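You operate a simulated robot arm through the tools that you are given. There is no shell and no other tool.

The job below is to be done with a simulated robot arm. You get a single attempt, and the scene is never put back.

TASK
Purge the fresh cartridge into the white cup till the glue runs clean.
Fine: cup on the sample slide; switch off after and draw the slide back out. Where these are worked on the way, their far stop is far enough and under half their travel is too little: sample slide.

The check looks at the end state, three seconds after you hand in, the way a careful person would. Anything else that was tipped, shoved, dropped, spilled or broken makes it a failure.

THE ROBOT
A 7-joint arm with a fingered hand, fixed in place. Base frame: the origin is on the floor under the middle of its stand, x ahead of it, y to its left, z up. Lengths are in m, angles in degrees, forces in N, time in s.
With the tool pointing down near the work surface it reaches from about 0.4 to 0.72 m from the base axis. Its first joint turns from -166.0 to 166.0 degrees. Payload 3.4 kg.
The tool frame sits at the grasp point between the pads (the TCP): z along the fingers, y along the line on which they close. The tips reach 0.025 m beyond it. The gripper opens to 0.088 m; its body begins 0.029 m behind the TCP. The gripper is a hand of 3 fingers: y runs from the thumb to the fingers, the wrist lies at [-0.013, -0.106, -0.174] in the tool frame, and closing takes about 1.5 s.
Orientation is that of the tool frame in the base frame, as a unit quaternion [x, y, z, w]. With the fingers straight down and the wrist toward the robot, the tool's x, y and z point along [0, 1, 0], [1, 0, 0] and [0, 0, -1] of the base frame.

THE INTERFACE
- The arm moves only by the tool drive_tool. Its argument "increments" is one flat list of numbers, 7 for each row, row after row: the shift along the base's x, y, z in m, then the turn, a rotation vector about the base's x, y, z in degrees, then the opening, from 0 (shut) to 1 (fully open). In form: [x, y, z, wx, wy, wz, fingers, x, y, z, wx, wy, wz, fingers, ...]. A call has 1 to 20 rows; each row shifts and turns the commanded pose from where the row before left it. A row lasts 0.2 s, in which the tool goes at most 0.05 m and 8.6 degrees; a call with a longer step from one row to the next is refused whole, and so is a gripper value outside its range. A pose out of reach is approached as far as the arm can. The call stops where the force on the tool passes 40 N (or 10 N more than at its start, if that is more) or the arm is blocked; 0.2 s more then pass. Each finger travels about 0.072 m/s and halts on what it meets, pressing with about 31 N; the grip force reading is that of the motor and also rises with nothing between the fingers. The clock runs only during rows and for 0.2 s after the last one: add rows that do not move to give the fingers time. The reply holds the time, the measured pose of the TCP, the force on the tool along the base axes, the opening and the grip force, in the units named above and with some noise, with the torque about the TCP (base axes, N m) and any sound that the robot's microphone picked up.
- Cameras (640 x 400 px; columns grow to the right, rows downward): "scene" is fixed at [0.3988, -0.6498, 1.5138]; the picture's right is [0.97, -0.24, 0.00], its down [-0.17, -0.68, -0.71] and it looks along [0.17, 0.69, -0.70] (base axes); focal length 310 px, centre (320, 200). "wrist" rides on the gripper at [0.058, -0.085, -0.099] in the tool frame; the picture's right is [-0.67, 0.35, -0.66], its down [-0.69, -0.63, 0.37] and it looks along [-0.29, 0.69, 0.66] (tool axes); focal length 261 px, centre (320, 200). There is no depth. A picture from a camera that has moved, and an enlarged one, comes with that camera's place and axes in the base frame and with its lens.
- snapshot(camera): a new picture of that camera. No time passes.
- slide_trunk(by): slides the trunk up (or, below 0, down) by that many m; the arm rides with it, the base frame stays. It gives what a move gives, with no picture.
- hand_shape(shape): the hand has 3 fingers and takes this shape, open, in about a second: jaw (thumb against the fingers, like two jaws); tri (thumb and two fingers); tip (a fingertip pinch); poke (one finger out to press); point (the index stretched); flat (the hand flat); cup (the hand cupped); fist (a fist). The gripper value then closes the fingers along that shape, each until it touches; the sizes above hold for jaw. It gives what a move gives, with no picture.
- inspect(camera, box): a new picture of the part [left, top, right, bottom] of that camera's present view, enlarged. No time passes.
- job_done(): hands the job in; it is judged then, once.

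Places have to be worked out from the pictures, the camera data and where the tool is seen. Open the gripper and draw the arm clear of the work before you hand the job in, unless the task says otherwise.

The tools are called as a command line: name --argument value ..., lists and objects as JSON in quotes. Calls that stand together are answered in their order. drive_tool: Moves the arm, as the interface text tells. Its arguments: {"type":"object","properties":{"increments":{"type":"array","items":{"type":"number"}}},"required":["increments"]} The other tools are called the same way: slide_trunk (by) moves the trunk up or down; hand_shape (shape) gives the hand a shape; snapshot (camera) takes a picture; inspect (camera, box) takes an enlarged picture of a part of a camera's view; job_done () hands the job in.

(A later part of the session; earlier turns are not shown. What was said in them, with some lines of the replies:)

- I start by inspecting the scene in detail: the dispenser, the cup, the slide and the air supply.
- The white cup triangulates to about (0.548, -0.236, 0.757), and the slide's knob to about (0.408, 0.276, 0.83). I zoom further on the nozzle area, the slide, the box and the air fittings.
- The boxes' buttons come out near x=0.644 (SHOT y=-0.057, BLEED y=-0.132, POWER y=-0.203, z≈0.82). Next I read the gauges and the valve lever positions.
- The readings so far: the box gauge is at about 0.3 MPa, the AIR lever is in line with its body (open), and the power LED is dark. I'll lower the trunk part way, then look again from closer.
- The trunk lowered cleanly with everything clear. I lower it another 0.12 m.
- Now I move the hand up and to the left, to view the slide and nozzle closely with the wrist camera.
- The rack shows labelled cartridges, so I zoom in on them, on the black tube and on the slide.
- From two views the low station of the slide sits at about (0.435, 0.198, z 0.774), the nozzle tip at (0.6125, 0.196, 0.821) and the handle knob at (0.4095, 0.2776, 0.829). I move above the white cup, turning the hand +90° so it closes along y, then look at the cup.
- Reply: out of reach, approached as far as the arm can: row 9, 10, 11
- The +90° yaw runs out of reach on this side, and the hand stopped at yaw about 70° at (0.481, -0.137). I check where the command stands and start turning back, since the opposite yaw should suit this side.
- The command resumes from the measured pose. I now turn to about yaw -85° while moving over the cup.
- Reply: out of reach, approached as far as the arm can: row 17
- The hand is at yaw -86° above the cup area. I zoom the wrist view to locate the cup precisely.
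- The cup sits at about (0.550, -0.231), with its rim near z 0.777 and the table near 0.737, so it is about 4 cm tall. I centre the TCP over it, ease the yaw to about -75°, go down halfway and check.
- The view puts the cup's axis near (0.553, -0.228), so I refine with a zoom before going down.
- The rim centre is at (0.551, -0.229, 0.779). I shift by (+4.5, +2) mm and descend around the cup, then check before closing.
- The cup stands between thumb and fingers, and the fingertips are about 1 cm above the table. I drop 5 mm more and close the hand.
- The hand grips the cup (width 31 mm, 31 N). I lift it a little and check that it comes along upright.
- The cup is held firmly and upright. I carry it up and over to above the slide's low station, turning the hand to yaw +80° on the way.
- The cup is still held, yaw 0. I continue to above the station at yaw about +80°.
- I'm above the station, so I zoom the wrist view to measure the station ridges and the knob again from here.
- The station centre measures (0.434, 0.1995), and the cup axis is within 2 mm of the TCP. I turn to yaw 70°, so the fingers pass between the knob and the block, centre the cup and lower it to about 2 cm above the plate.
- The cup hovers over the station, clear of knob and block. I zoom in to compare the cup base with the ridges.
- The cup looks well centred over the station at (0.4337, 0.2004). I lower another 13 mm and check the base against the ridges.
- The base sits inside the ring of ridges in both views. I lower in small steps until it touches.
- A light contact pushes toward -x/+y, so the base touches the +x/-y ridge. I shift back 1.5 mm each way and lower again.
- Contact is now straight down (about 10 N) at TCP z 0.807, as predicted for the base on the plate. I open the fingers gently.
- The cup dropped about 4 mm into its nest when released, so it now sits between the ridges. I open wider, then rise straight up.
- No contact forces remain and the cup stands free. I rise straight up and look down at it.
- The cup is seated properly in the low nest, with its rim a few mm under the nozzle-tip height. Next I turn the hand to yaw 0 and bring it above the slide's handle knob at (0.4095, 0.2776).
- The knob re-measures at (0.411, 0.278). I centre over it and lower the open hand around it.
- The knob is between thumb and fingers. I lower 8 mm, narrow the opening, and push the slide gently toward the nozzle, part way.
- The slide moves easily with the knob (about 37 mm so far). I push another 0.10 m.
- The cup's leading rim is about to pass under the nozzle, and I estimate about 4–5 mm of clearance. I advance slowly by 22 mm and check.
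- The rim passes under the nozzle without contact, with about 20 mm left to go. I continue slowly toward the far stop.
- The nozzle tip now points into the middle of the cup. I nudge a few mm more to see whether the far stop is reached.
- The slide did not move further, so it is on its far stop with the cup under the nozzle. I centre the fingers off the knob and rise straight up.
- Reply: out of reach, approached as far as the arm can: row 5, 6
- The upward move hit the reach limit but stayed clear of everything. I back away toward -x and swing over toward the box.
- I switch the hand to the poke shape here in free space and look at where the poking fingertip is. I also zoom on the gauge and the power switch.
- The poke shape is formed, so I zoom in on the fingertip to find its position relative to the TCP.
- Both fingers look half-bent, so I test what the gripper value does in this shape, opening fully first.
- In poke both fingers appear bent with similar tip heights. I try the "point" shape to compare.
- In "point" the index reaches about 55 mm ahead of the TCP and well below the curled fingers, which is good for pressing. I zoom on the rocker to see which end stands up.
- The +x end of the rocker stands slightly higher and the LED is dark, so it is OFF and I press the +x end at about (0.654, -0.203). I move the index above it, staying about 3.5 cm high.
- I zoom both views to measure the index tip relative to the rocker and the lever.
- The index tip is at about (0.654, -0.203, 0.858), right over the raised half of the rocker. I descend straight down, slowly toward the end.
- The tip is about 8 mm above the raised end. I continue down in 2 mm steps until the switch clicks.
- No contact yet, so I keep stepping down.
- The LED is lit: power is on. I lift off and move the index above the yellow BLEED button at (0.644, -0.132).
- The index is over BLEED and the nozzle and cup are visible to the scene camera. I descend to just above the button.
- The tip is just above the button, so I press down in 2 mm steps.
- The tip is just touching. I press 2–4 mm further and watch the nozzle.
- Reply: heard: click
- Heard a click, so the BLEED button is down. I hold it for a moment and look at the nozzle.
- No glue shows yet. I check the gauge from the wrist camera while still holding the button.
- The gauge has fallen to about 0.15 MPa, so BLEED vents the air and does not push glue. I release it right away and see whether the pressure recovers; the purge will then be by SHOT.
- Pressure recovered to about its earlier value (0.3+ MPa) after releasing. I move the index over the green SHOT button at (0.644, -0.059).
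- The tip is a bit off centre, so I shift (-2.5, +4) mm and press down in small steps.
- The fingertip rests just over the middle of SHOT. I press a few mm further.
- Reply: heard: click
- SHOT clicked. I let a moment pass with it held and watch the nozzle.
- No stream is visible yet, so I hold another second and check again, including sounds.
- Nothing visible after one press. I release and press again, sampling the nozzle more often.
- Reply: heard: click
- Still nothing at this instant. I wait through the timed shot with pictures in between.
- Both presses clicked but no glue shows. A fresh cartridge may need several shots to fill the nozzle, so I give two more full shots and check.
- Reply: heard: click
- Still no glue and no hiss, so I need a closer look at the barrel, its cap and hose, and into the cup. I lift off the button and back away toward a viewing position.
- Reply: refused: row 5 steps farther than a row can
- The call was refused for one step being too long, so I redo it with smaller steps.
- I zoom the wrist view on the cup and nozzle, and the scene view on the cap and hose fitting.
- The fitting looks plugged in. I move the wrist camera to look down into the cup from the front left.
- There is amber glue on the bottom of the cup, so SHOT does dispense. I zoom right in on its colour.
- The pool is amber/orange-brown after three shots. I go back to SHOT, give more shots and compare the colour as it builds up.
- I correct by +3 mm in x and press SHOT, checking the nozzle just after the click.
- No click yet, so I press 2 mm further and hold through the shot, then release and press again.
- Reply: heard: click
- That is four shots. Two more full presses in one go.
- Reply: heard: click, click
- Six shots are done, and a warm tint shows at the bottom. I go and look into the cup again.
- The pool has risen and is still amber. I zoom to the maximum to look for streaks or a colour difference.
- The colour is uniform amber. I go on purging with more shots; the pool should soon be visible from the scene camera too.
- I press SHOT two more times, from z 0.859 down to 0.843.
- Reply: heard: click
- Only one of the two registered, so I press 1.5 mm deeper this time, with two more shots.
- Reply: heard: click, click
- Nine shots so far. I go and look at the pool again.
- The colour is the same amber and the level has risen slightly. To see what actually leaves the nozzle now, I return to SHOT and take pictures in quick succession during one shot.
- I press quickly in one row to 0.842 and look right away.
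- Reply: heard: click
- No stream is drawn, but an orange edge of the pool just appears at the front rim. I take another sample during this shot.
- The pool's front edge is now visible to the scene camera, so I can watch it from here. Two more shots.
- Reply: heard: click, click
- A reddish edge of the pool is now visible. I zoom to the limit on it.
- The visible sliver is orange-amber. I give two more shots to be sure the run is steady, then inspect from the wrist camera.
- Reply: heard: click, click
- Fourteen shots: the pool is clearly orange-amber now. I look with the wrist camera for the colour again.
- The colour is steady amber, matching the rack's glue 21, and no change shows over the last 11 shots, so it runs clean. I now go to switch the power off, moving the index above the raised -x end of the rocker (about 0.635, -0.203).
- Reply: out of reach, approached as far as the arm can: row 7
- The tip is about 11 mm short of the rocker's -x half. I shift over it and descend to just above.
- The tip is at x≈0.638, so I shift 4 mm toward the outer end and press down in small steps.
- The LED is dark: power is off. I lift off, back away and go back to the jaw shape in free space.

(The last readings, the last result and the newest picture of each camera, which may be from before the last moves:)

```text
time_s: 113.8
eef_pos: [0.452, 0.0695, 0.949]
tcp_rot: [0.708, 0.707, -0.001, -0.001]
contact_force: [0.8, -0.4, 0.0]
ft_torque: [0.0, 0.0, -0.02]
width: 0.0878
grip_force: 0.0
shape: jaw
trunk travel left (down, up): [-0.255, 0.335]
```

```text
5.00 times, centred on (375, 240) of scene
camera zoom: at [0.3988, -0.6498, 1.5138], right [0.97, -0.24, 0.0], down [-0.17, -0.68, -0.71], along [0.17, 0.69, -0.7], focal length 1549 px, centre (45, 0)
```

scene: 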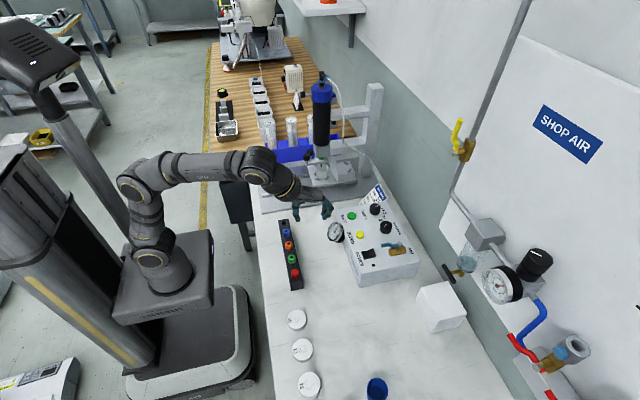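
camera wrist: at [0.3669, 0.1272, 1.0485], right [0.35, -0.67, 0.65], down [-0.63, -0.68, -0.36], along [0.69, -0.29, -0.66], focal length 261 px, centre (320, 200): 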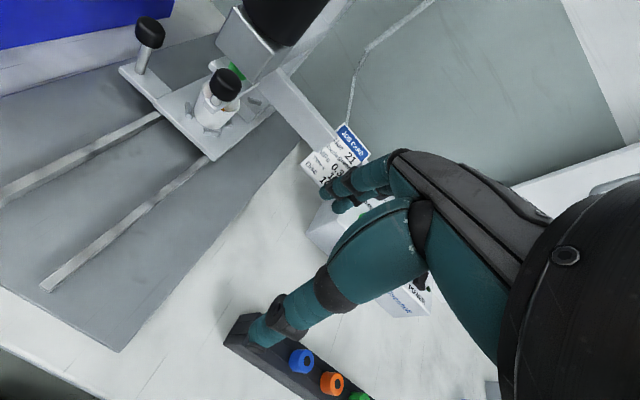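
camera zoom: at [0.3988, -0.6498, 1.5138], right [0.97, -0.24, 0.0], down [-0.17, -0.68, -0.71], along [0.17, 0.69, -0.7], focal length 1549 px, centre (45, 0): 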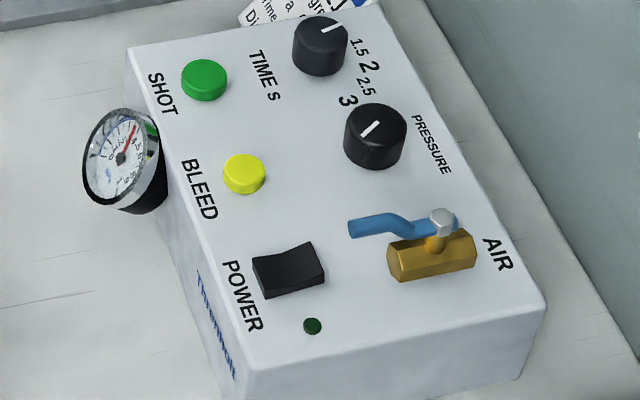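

The power is off and the box is otherwise unchanged. The slide's knob now measures (0.590, 0.278). I move behind it and approach at z≈0.885 with the jaw open.

drive_tool --increments '[0, 0.041, -0.004, 0, 0, 0, 0.8, 0, 0.041, -0.004, 0, 0, 0, 0.7, 0, 0.041, -0.004, 0, 0, 0, 0.65, 0, 0.041, -0.004, 0, 0, 0, 0.65, 0.005, 0.041, -0.004, 0, 0, 0, 0.65, 0.01, 0.0035, -0.02, 0, 0, 0, 0.65, 0.02, 0, -0.02, 0, 0, 0, 0.65, 0.03, 0, 0, 0, 0, 0, 0.65, 0.03, 0, 0, 0, 0, 0, 0.65, 0, 0, 0, 0, 0, 0, 0.65]'

snapshot --camera "wrist"

inspect --camera "scene" --box '[260, 100, 360, 190]'

```text
time_s: 116.0
eef_pos: [0.5453, 0.2769, 0.8865]
tcp_rot: [0.708, 0.706, -0.001, -0.002]
contact_force: [0.6, -0.6, -0.5]
ft_torque: [-0.03, -0.03, 0.03]
width: 0.058
grip_force: 0.1
shape: jaw
trunk travel left (down, up): [-0.255, 0.335]
```

```text
taken
camera wrist: at [0.462, 0.3349, 0.9852], right [0.35, -0.67, 0.65], down [-0.63, -0.68, -0.36], along [0.69, -0.29, -0.66], focal length 261 px, centre (320, 200)
```

wrist: 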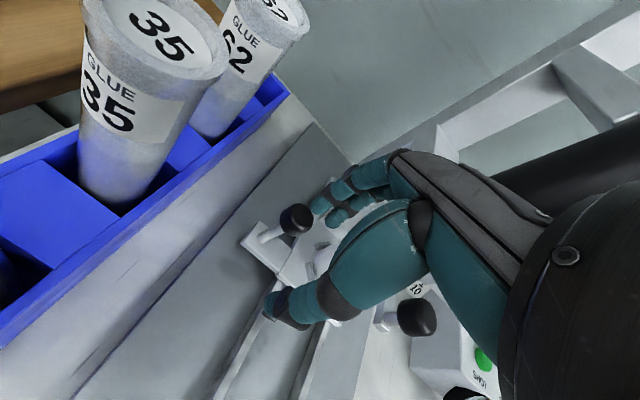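

```text
4.44 times, centred on (310, 145) of scene
camera zoom: at [0.3988, -0.6498, 1.5138], right [0.97, -0.24, 0.0], down [-0.17, -0.68, -0.71], along [0.17, 0.69, -0.7], focal length 1377 px, centre (364, 444)
```

zoom: 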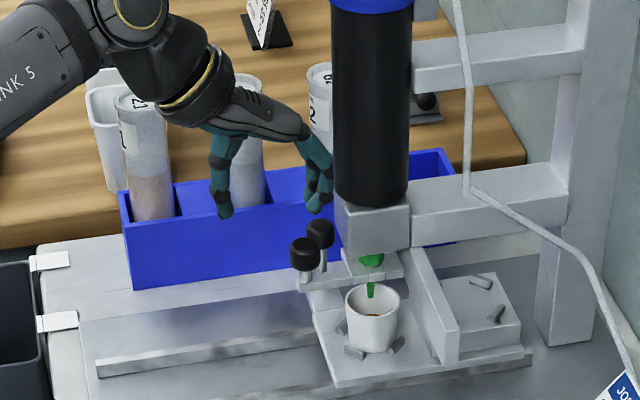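

Everything is clear. I advance over the knob and lower around it.

drive_tool --increments '[0.022, 0.001, 0, 0, 0, 0, 0.65, 0.021, 0.001, 0, 0, 0, 0, 0.65, 0, 0, -0.02, 0, 0, 0, 0.65, 0, 0, -0.02, 0, 0, 0, 0.65, 0, 0, -0.012, 0, 0, 0, 0.65, 0, 0, 0, 0, 0, 0, 0.65]'

inspect --camera "wrist" --box '[200, 160, 400, 330]'

inspect --camera "scene" --box '[280, 120, 360, 190]'

```text
time_s: 117.3
eef_pos: [0.5897, 0.2777, 0.8355]
tcp_rot: [0.708, 0.707, -0.001, -0.001]
contact_force: [0.8, 0.9, -0.7]
ft_torque: [0.01, 0.03, 0.01]
width: 0.0576
grip_force: 0.0
shape: jaw
trunk travel left (down, up): [-0.255, 0.335]
```

```text
2.35 times, centred on (300, 245) of wrist
camera zoom: at [0.5051, 0.3352, 0.9347], right [0.35, -0.67, 0.65], down [-0.63, -0.68, -0.36], along [0.69, -0.29, -0.66], focal length 613 px, centre (367, 94)
```

zoom: 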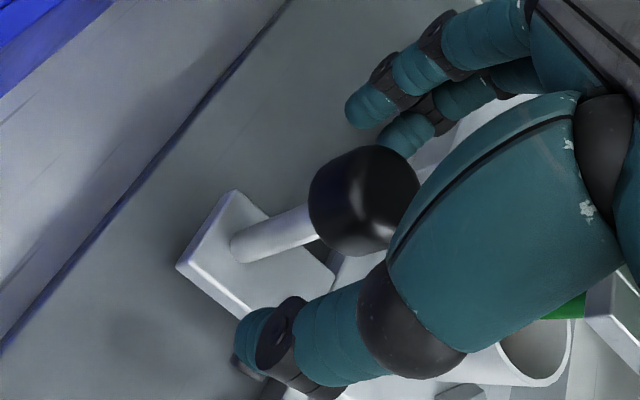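

```text
5.71 times, centred on (320, 155) of scene
camera zoom: at [0.3988, -0.6498, 1.5138], right [0.97, -0.24, 0.0], down [-0.17, -0.68, -0.71], along [0.17, 0.69, -0.7], focal length 1771 px, centre (320, 457)
```

zoom: 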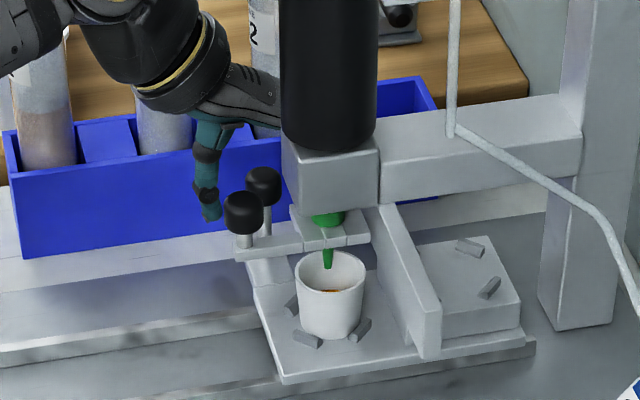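

The knob is between thumb and fingers. I narrow the opening a bit and pull slowly toward -x, the first 6 cm.

drive_tool --increments '[0, 0, 0, 0, 0, 0, 0.55, 0, 0, 0, 0, 0, 0, 0.48, -0.004, 0, 0, 0, 0, 0, 0.48, -0.005, 0, 0, 0, 0, 0, 0.48, -0.006, 0, 0, 0, 0, 0, 0.48, -0.007, 0, 0, 0, 0, 0, 0.48, -0.008, 0, 0, 0, 0, 0, 0.48, -0.008, 0, 0, 0, 0, 0, 0.48, -0.008, 0, 0, 0, 0, 0, 0.48, -0.008, 0, 0, 0, 0, 0, 0.48, -0.006, 0, 0, 0, 0, 0, 0.48, 0, 0, 0, 0, 0, 0, 0.48]'

inspect --camera "scene" --box '[270, 110, 360, 190]'

```text
time_s: 120.0
eef_pos: [0.5291, 0.2799, 0.8349]
tcp_rot: [0.708, 0.706, -0.002, -0.001]
contact_force: [0.8, -0.1, -1.6]
ft_torque: [0.02, 0.04, 0.01]
width: 0.0435
grip_force: 0.0
shape: jaw
trunk travel left (down, up): [-0.255, 0.335]
```

```text
5.00 times, centred on (315, 150) of scene
camera zoom: at [0.3988, -0.6498, 1.5138], right [0.97, -0.24, 0.0], down [-0.17, -0.68, -0.71], along [0.17, 0.69, -0.7], focal length 1549 px, centre (345, 450)
```

zoom: 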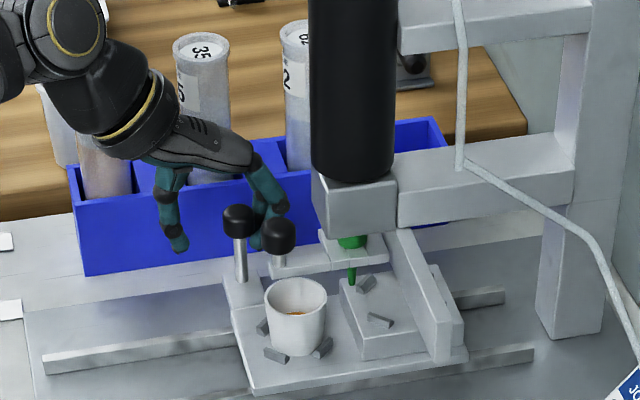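

The slide follows and the cup has cleared the nozzle upright. I pull on toward the out stop.

drive_tool --increments '[-0.005, 0, 0, 0, 0, 0, 0.48, -0.008, 0, 0, 0, 0, 0, 0.48, -0.01, 0, 0, 0, 0, 0, 0.48, -0.01, 0, 0, 0, 0, 0, 0.48, -0.01, 0, 0, 0, 0, 0, 0.48, -0.01, 0, 0, 0, 0, 0, 0.48, -0.01, 0, 0, 0, 0, 0, 0.48, -0.01, 0, 0, 0, 0, 0, 0.48, -0.01, 0, 0, 0, 0, 0, 0.48, -0.009, 0, 0, 0, 0, 0, 0.48, -0.008, 0, 0, 0, 0, 0, 0.48, -0.006, 0, 0, 0, 0, 0, 0.48, -0.005, 0, 0, 0, 0, 0, 0.48, -0.004, 0, 0, 0, 0, 0, 0.48, 0, 0, 0, 0, 0, 0, 0.48]'

inspect --camera "scene" --box '[240, 100, 360, 200]'

```text
time_s: 123.2
eef_pos: [0.4141, 0.2803, 0.8349]
tcp_rot: [0.707, 0.707, -0.001, -0.001]
contact_force: [1.1, -0.3, 0.1]
ft_torque: [0.02, -0.03, 0.02]
width: 0.0432
grip_force: 0.1
shape: jaw
trunk travel left (down, up): [-0.255, 0.335]
```

```text
4.00 times, centred on (300, 150) of scene
camera zoom: at [0.3988, -0.6498, 1.5138], right [0.97, -0.24, 0.0], down [-0.17, -0.68, -0.71], along [0.17, 0.69, -0.7], focal length 1240 px, centre (400, 400)
```

zoom: 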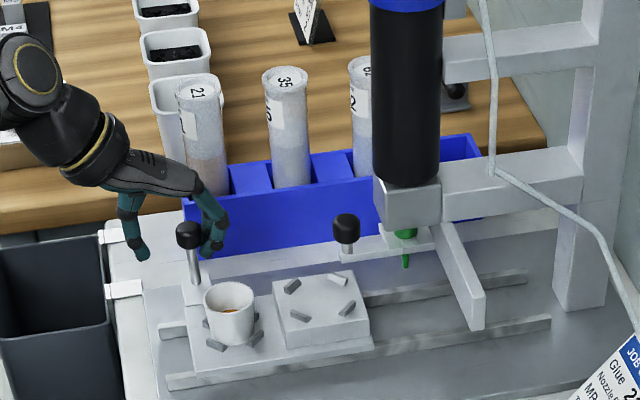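

About 21 mm remain to the original out position. I keep pulling slowly to the stop.

drive_tool --increments '[-0.005, 0, 0, 0, 0, 0, 0.48, -0.006, 0, 0, 0, 0, 0, 0.48, -0.005, 0, 0, 0, 0, 0, 0.48, -0.003, 0, 0, 0, 0, 0, 0.48, -0.002, 0, 0, 0, 0, 0, 0.48, 0, 0, 0, 0, 0, 0, 0.48]'

inspect --camera "scene" --box '[240, 100, 360, 200]'

```text
time_s: 124.5
eef_pos: [0.3926, 0.279, 0.835]
tcp_rot: [0.708, 0.707, -0.002, -0.001]
contact_force: [2.2, 0.9, 0.1]
ft_torque: [0.02, -0.01, 0.05]
width: 0.0433
grip_force: 0.1
shape: jaw
trunk travel left (down, up): [-0.255, 0.335]
```

```text
4.00 times, centred on (300, 150) of scene
camera zoom: at [0.3988, -0.6498, 1.5138], right [0.97, -0.24, 0.0], down [-0.17, -0.68, -0.71], along [0.17, 0.69, -0.7], focal length 1240 px, centre (400, 400)
```

zoom: 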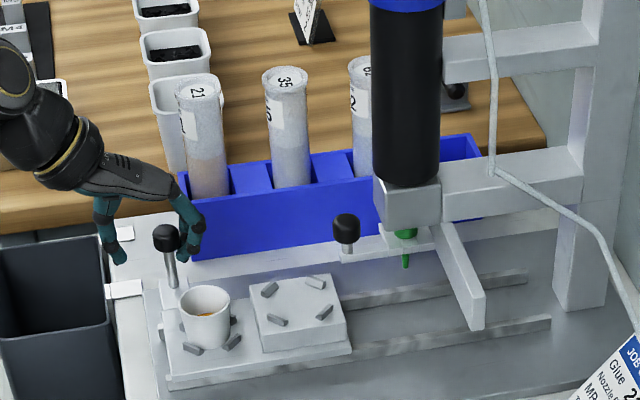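

The slide is back at its original out position. I centre the fingers off the knob, rise straight up and look at the cup.

drive_tool --increments '[-0.001, 0, 0, 0, 0, 0, 0.48, 0.008, 0, 0, 0, 0, 0, 0.6, 0.006, 0, 0, 0, 0, 0, 0.7, 0, 0, 0, 0, 0, 0, 0.75, 0, 0, 0.02, 0, 0, 0, 0.75, 0, 0, 0.03, 0, 0, 0, 0.75, 0, 0, 0.04, 0, 0, 0, 0.75, 0, 0, 0.04, 0, 0, 0, 0.75, 0, 0, 0, 0, 0, 0, 0.75]'

snapshot --camera "wrist"

inspect --camera "scene" --box '[255, 145, 335, 200]'

```text
time_s: 126.5
eef_pos: [0.4059, 0.2809, 0.9629]
tcp_rot: [0.707, 0.707, -0.001, -0.001]
contact_force: [-0.4, 0.5, 0.9]
ft_torque: [0.01, -0.03, 0.03]
width: 0.0657
grip_force: 0.0
shape: jaw
trunk travel left (down, up): [-0.255, 0.335]
```

```text
taken
camera wrist: at [0.3208, 0.3386, 1.0624], right [0.35, -0.67, 0.65], down [-0.63, -0.68, -0.36], along [0.69, -0.29, -0.66], focal length 261 px, centre (320, 200)
```

wrist: 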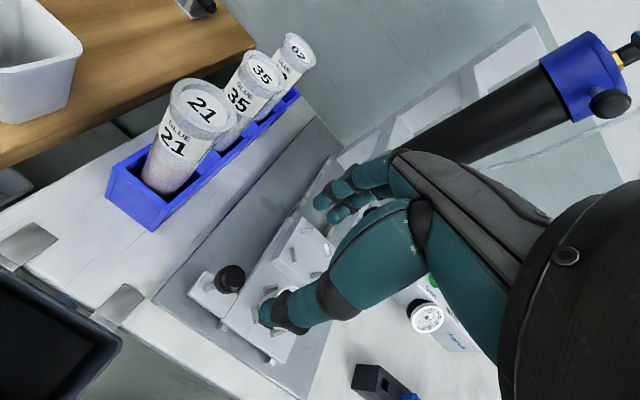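

```text
7.27 times, centred on (295, 172) of scene
camera zoom: at [0.3988, -0.6498, 1.5138], right [0.97, -0.24, 0.0], down [-0.17, -0.68, -0.71], along [0.17, 0.69, -0.7], focal length 2254 px, centre (502, 400)
```

zoom: 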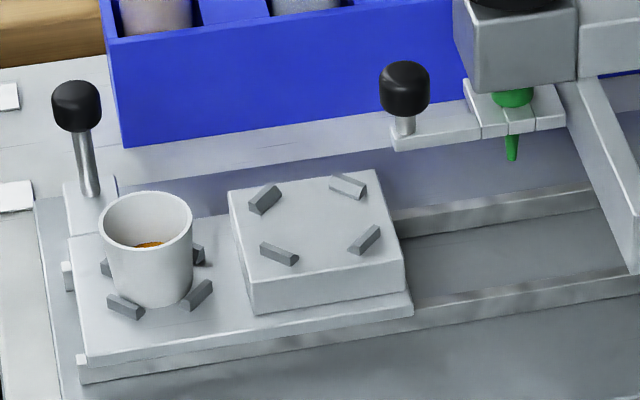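

The slide is fully out with the cup upright. I move the wrist camera to look straight down into the cup at the glue surface.

drive_tool --increments '[0.003, -0.009, 0.001, 0, 0, 7.8, 0.75, 0.003, -0.009, 0.001, 0, 0, 7.8, 0.75, 0.003, -0.009, 0.001, 0, 0, 7.8, 0.75, 0.003, -0.009, 0.001, 0, 0, 7.8, 0.75, 0.003, -0.009, 0.001, 0, 0, 7.8, 0.75, 0.003, -0.009, 0.001, 0, 0, 7.8, 0.75, 0.003, -0.009, 0.001, 0, 0, 7.8, 0.75, 0.003, -0.009, 0.001, 0, 0, 7.8, 0.75, 0.003, -0.009, 0.001, 0, 0, 7.8, 0.75, 0, 0, 0, 0, 0, 0, 0.75]'

inspect --camera "wrist" --box '[150, 220, 280, 340]'

snapshot --camera "wrist"

```text
time_s: 128.8
eef_pos: [0.4331, 0.1998, 0.975]
tcp_rot: [0.172, 0.985, -0.002, 0.0]
contact_force: [-0.6, -0.6, -0.6]
ft_torque: [0.04, -0.01, 0.01]
width: 0.0657
grip_force: 0.0
shape: jaw
trunk travel left (down, up): [-0.255, 0.335]
```

```text
3.33 times, centred on (215, 280) of wrist
camera zoom: at [0.3501, 0.1397, 1.0742], right [0.75, 0.1, 0.65], down [0.43, -0.83, -0.36], along [0.5, 0.55, -0.66], focal length 869 px, centre (670, -67)
```

zoom: 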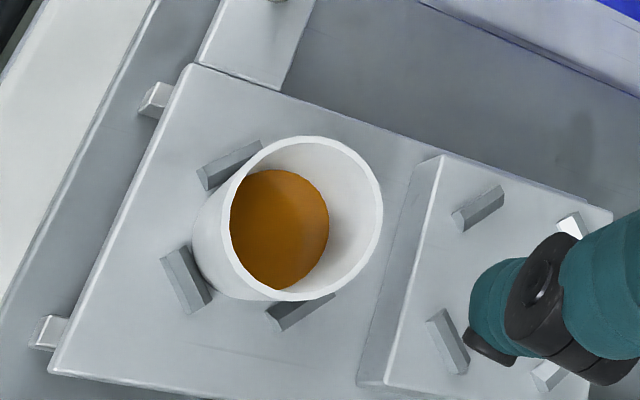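

```text
taken
camera wrist: at [0.3501, 0.1397, 1.0742], right [0.75, 0.1, 0.65], down [0.43, -0.83, -0.36], along [0.5, 0.55, -0.66], focal length 261 px, centre (320, 200)
```

wrist: 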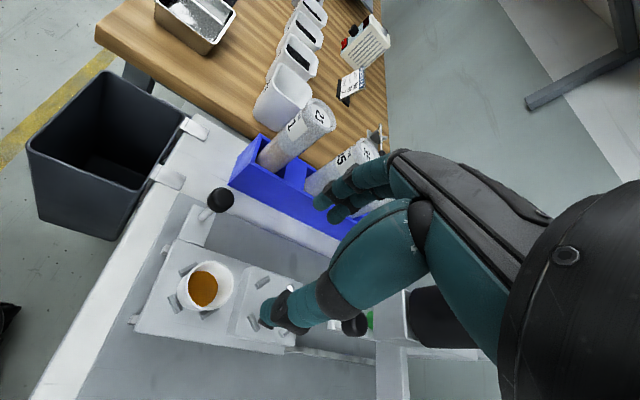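

The glue is an even amber disc. I zoom to the maximum to check for streaks, bubbles or a second tone.

inspect --camera "wrist" --box '[185, 265, 230, 315]'

inspect --camera "wrist" --box '[240, 90, 350, 190]'

inspect --camera "scene" --box '[300, 130, 350, 190]'

```text
8.00 times, centred on (208, 290) of wrist
camera zoom: at [0.3501, 0.1397, 1.0742], right [0.75, 0.1, 0.65], down [0.43, -0.83, -0.36], along [0.5, 0.55, -0.66], focal length 2085 px, centre (1220, -520)
```

zoom: 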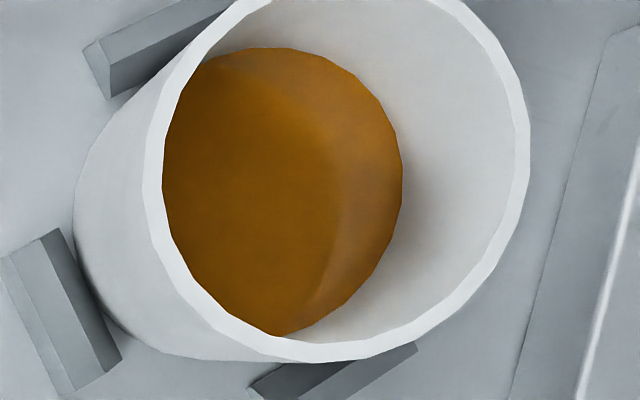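

```text
4.00 times, centred on (295, 140) of wrist
camera zoom: at [0.3501, 0.1397, 1.0742], right [0.75, 0.1, 0.65], down [0.43, -0.83, -0.36], along [0.5, 0.55, -0.66], focal length 1043 px, centre (420, 440)
```

zoom: 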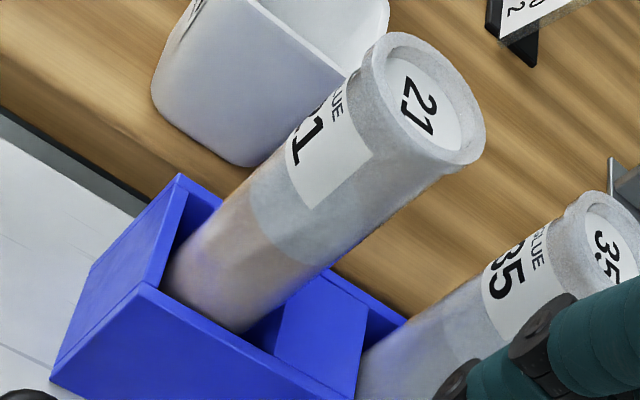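

```text
6.67 times, centred on (325, 160) of scene
camera zoom: at [0.3988, -0.6498, 1.5138], right [0.97, -0.24, 0.0], down [-0.17, -0.68, -0.71], along [0.17, 0.69, -0.7], focal length 2066 px, centre (287, 467)
```

zoom: 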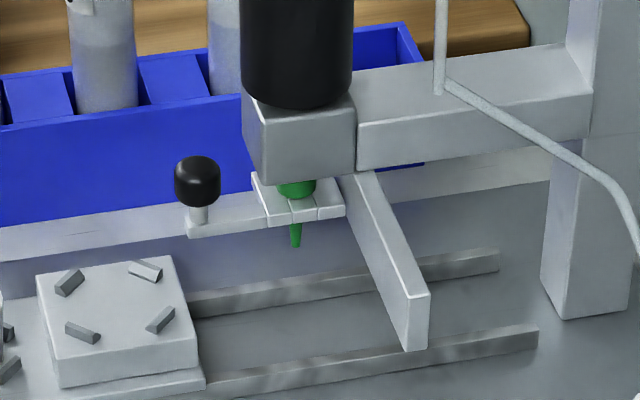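

The glue surface is an even amber with only a highlight, with no streaks or second tone, and it fits the look of glue 21 in the rack. I draw the arm clear, opening the hand, and check the whole scene.

drive_tool --increments '[-0.009, -0.02, 0.005, 0, 0, -7.8, 1, -0.009, -0.025, 0.005, 0, 0, -7.8, 1, -0.009, -0.025, 0.005, 0, 0, -7.8, 1, -0.009, -0.025, 0.005, 0, 0, -7.8, 1, -0.009, -0.025, 0.005, 0, 0, -7.8, 1, -0.009, -0.03, 0.005, 0, 0, -7.8, 1, -0.009, -0.03, 0.005, 0, 0, -7.8, 1, -0.009, -0.03, 0.005, 0, 0, -7.8, 1, -0.009, -0.03, 0.005, 0, 0, -7.8, 1, 0, 0, 0, 0, 0, 0, 1]'

snapshot --camera "scene"

inspect --camera "scene" --box '[240, 100, 400, 220]'

inspect --camera "scene" --box '[310, 170, 470, 300]'

inspect --camera "scene" --box '[320, 214, 352, 248]'

```text
time_s: 130.9
eef_pos: [0.3522, -0.0422, 1.0163]
tcp_rot: [0.708, 0.706, -0.001, 0.0]
contact_force: [-0.3, 0.4, -0.5]
ft_torque: [0.01, 0.02, 0.04]
width: 0.0878
grip_force: 0.1
shape: jaw
trunk travel left (down, up): [-0.255, 0.335]
```

```text
taken
```

scene: 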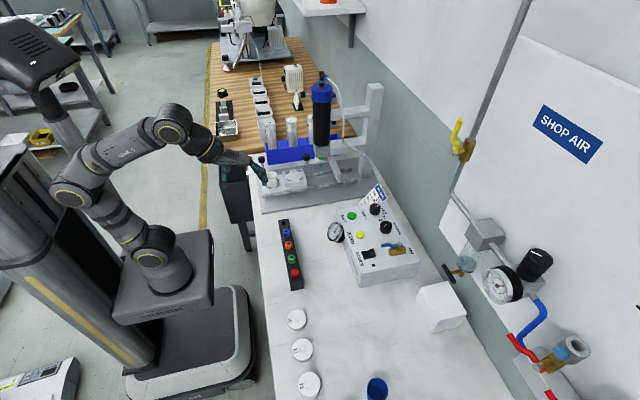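

```text
3.33 times, centred on (320, 160) of scene
camera zoom: at [0.3988, -0.6498, 1.5138], right [0.97, -0.24, 0.0], down [-0.17, -0.68, -0.71], along [0.17, 0.69, -0.7], focal length 1033 px, centre (320, 333)
```

zoom: 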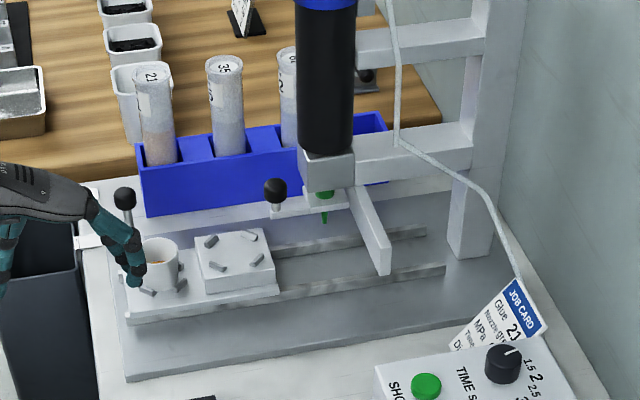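

```text
3.08 times, centred on (390, 235) of scene
camera zoom: at [0.3988, -0.6498, 1.5138], right [0.97, -0.24, 0.0], down [-0.17, -0.68, -0.71], along [0.17, 0.69, -0.7], focal length 954 px, centre (105, 92)
```

zoom: 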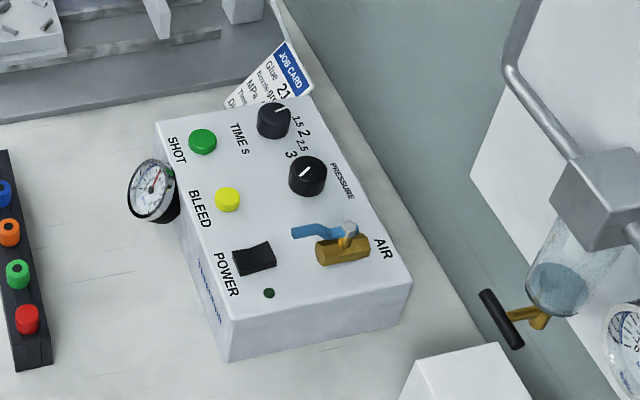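

```text
11.76 times, centred on (336, 231) of scene
camera zoom: at [0.3988, -0.6498, 1.5138], right [0.97, -0.24, 0.0], down [-0.17, -0.68, -0.71], along [0.17, 0.69, -0.7], focal length 3646 px, centre (132, -165)
```

zoom: 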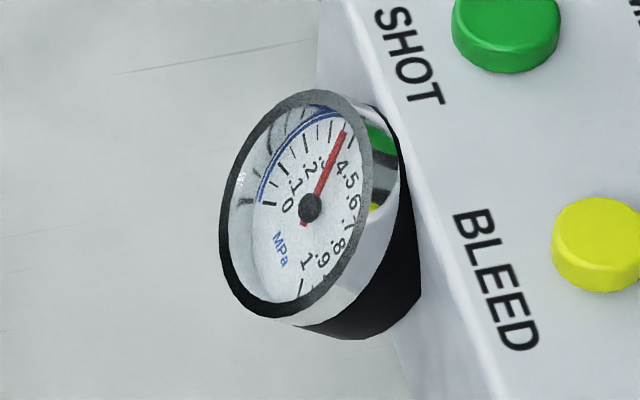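

The end state checks out:
- **Slide:** drawn fully out, with the white cup upright on it and amber glue inside.
- **Box:** power LED dark, with the gauge, knobs and air valve as they were.
- **Surroundings:** nothing tipped or spilled.
- **Arm:** clear of the work, with the hand open.

I hand the job in.

job_done

```text
The job is handed in.
```

I purged the cartridge into the white cup with 14 presses of SHOT (timer set near 1 s) and handed the job in. I don't have the result of the check.

- **Purge:** The glue in the cup is an even amber, with no streaks or bubbles, and I saw no clear change between the third shot and the last. I took that as running clean. No stream was ever visible at the nozzle, so I judged this from the glue in the cup, whose colour fits glue 21 in the rack.
- **BLEED:** I pressed BLEED once by mistake, thinking it was the purge button. It vents the air: the gauge dropped to about 0.15 MPa and came back to where it had been when I let go.
- **End state:** Power is off and its light is dark. The slide is drawn fully back out, with the cup standing upright in its nest. The gauge, knobs and air valve look as they did at the start, and nothing was tipped or spilled.
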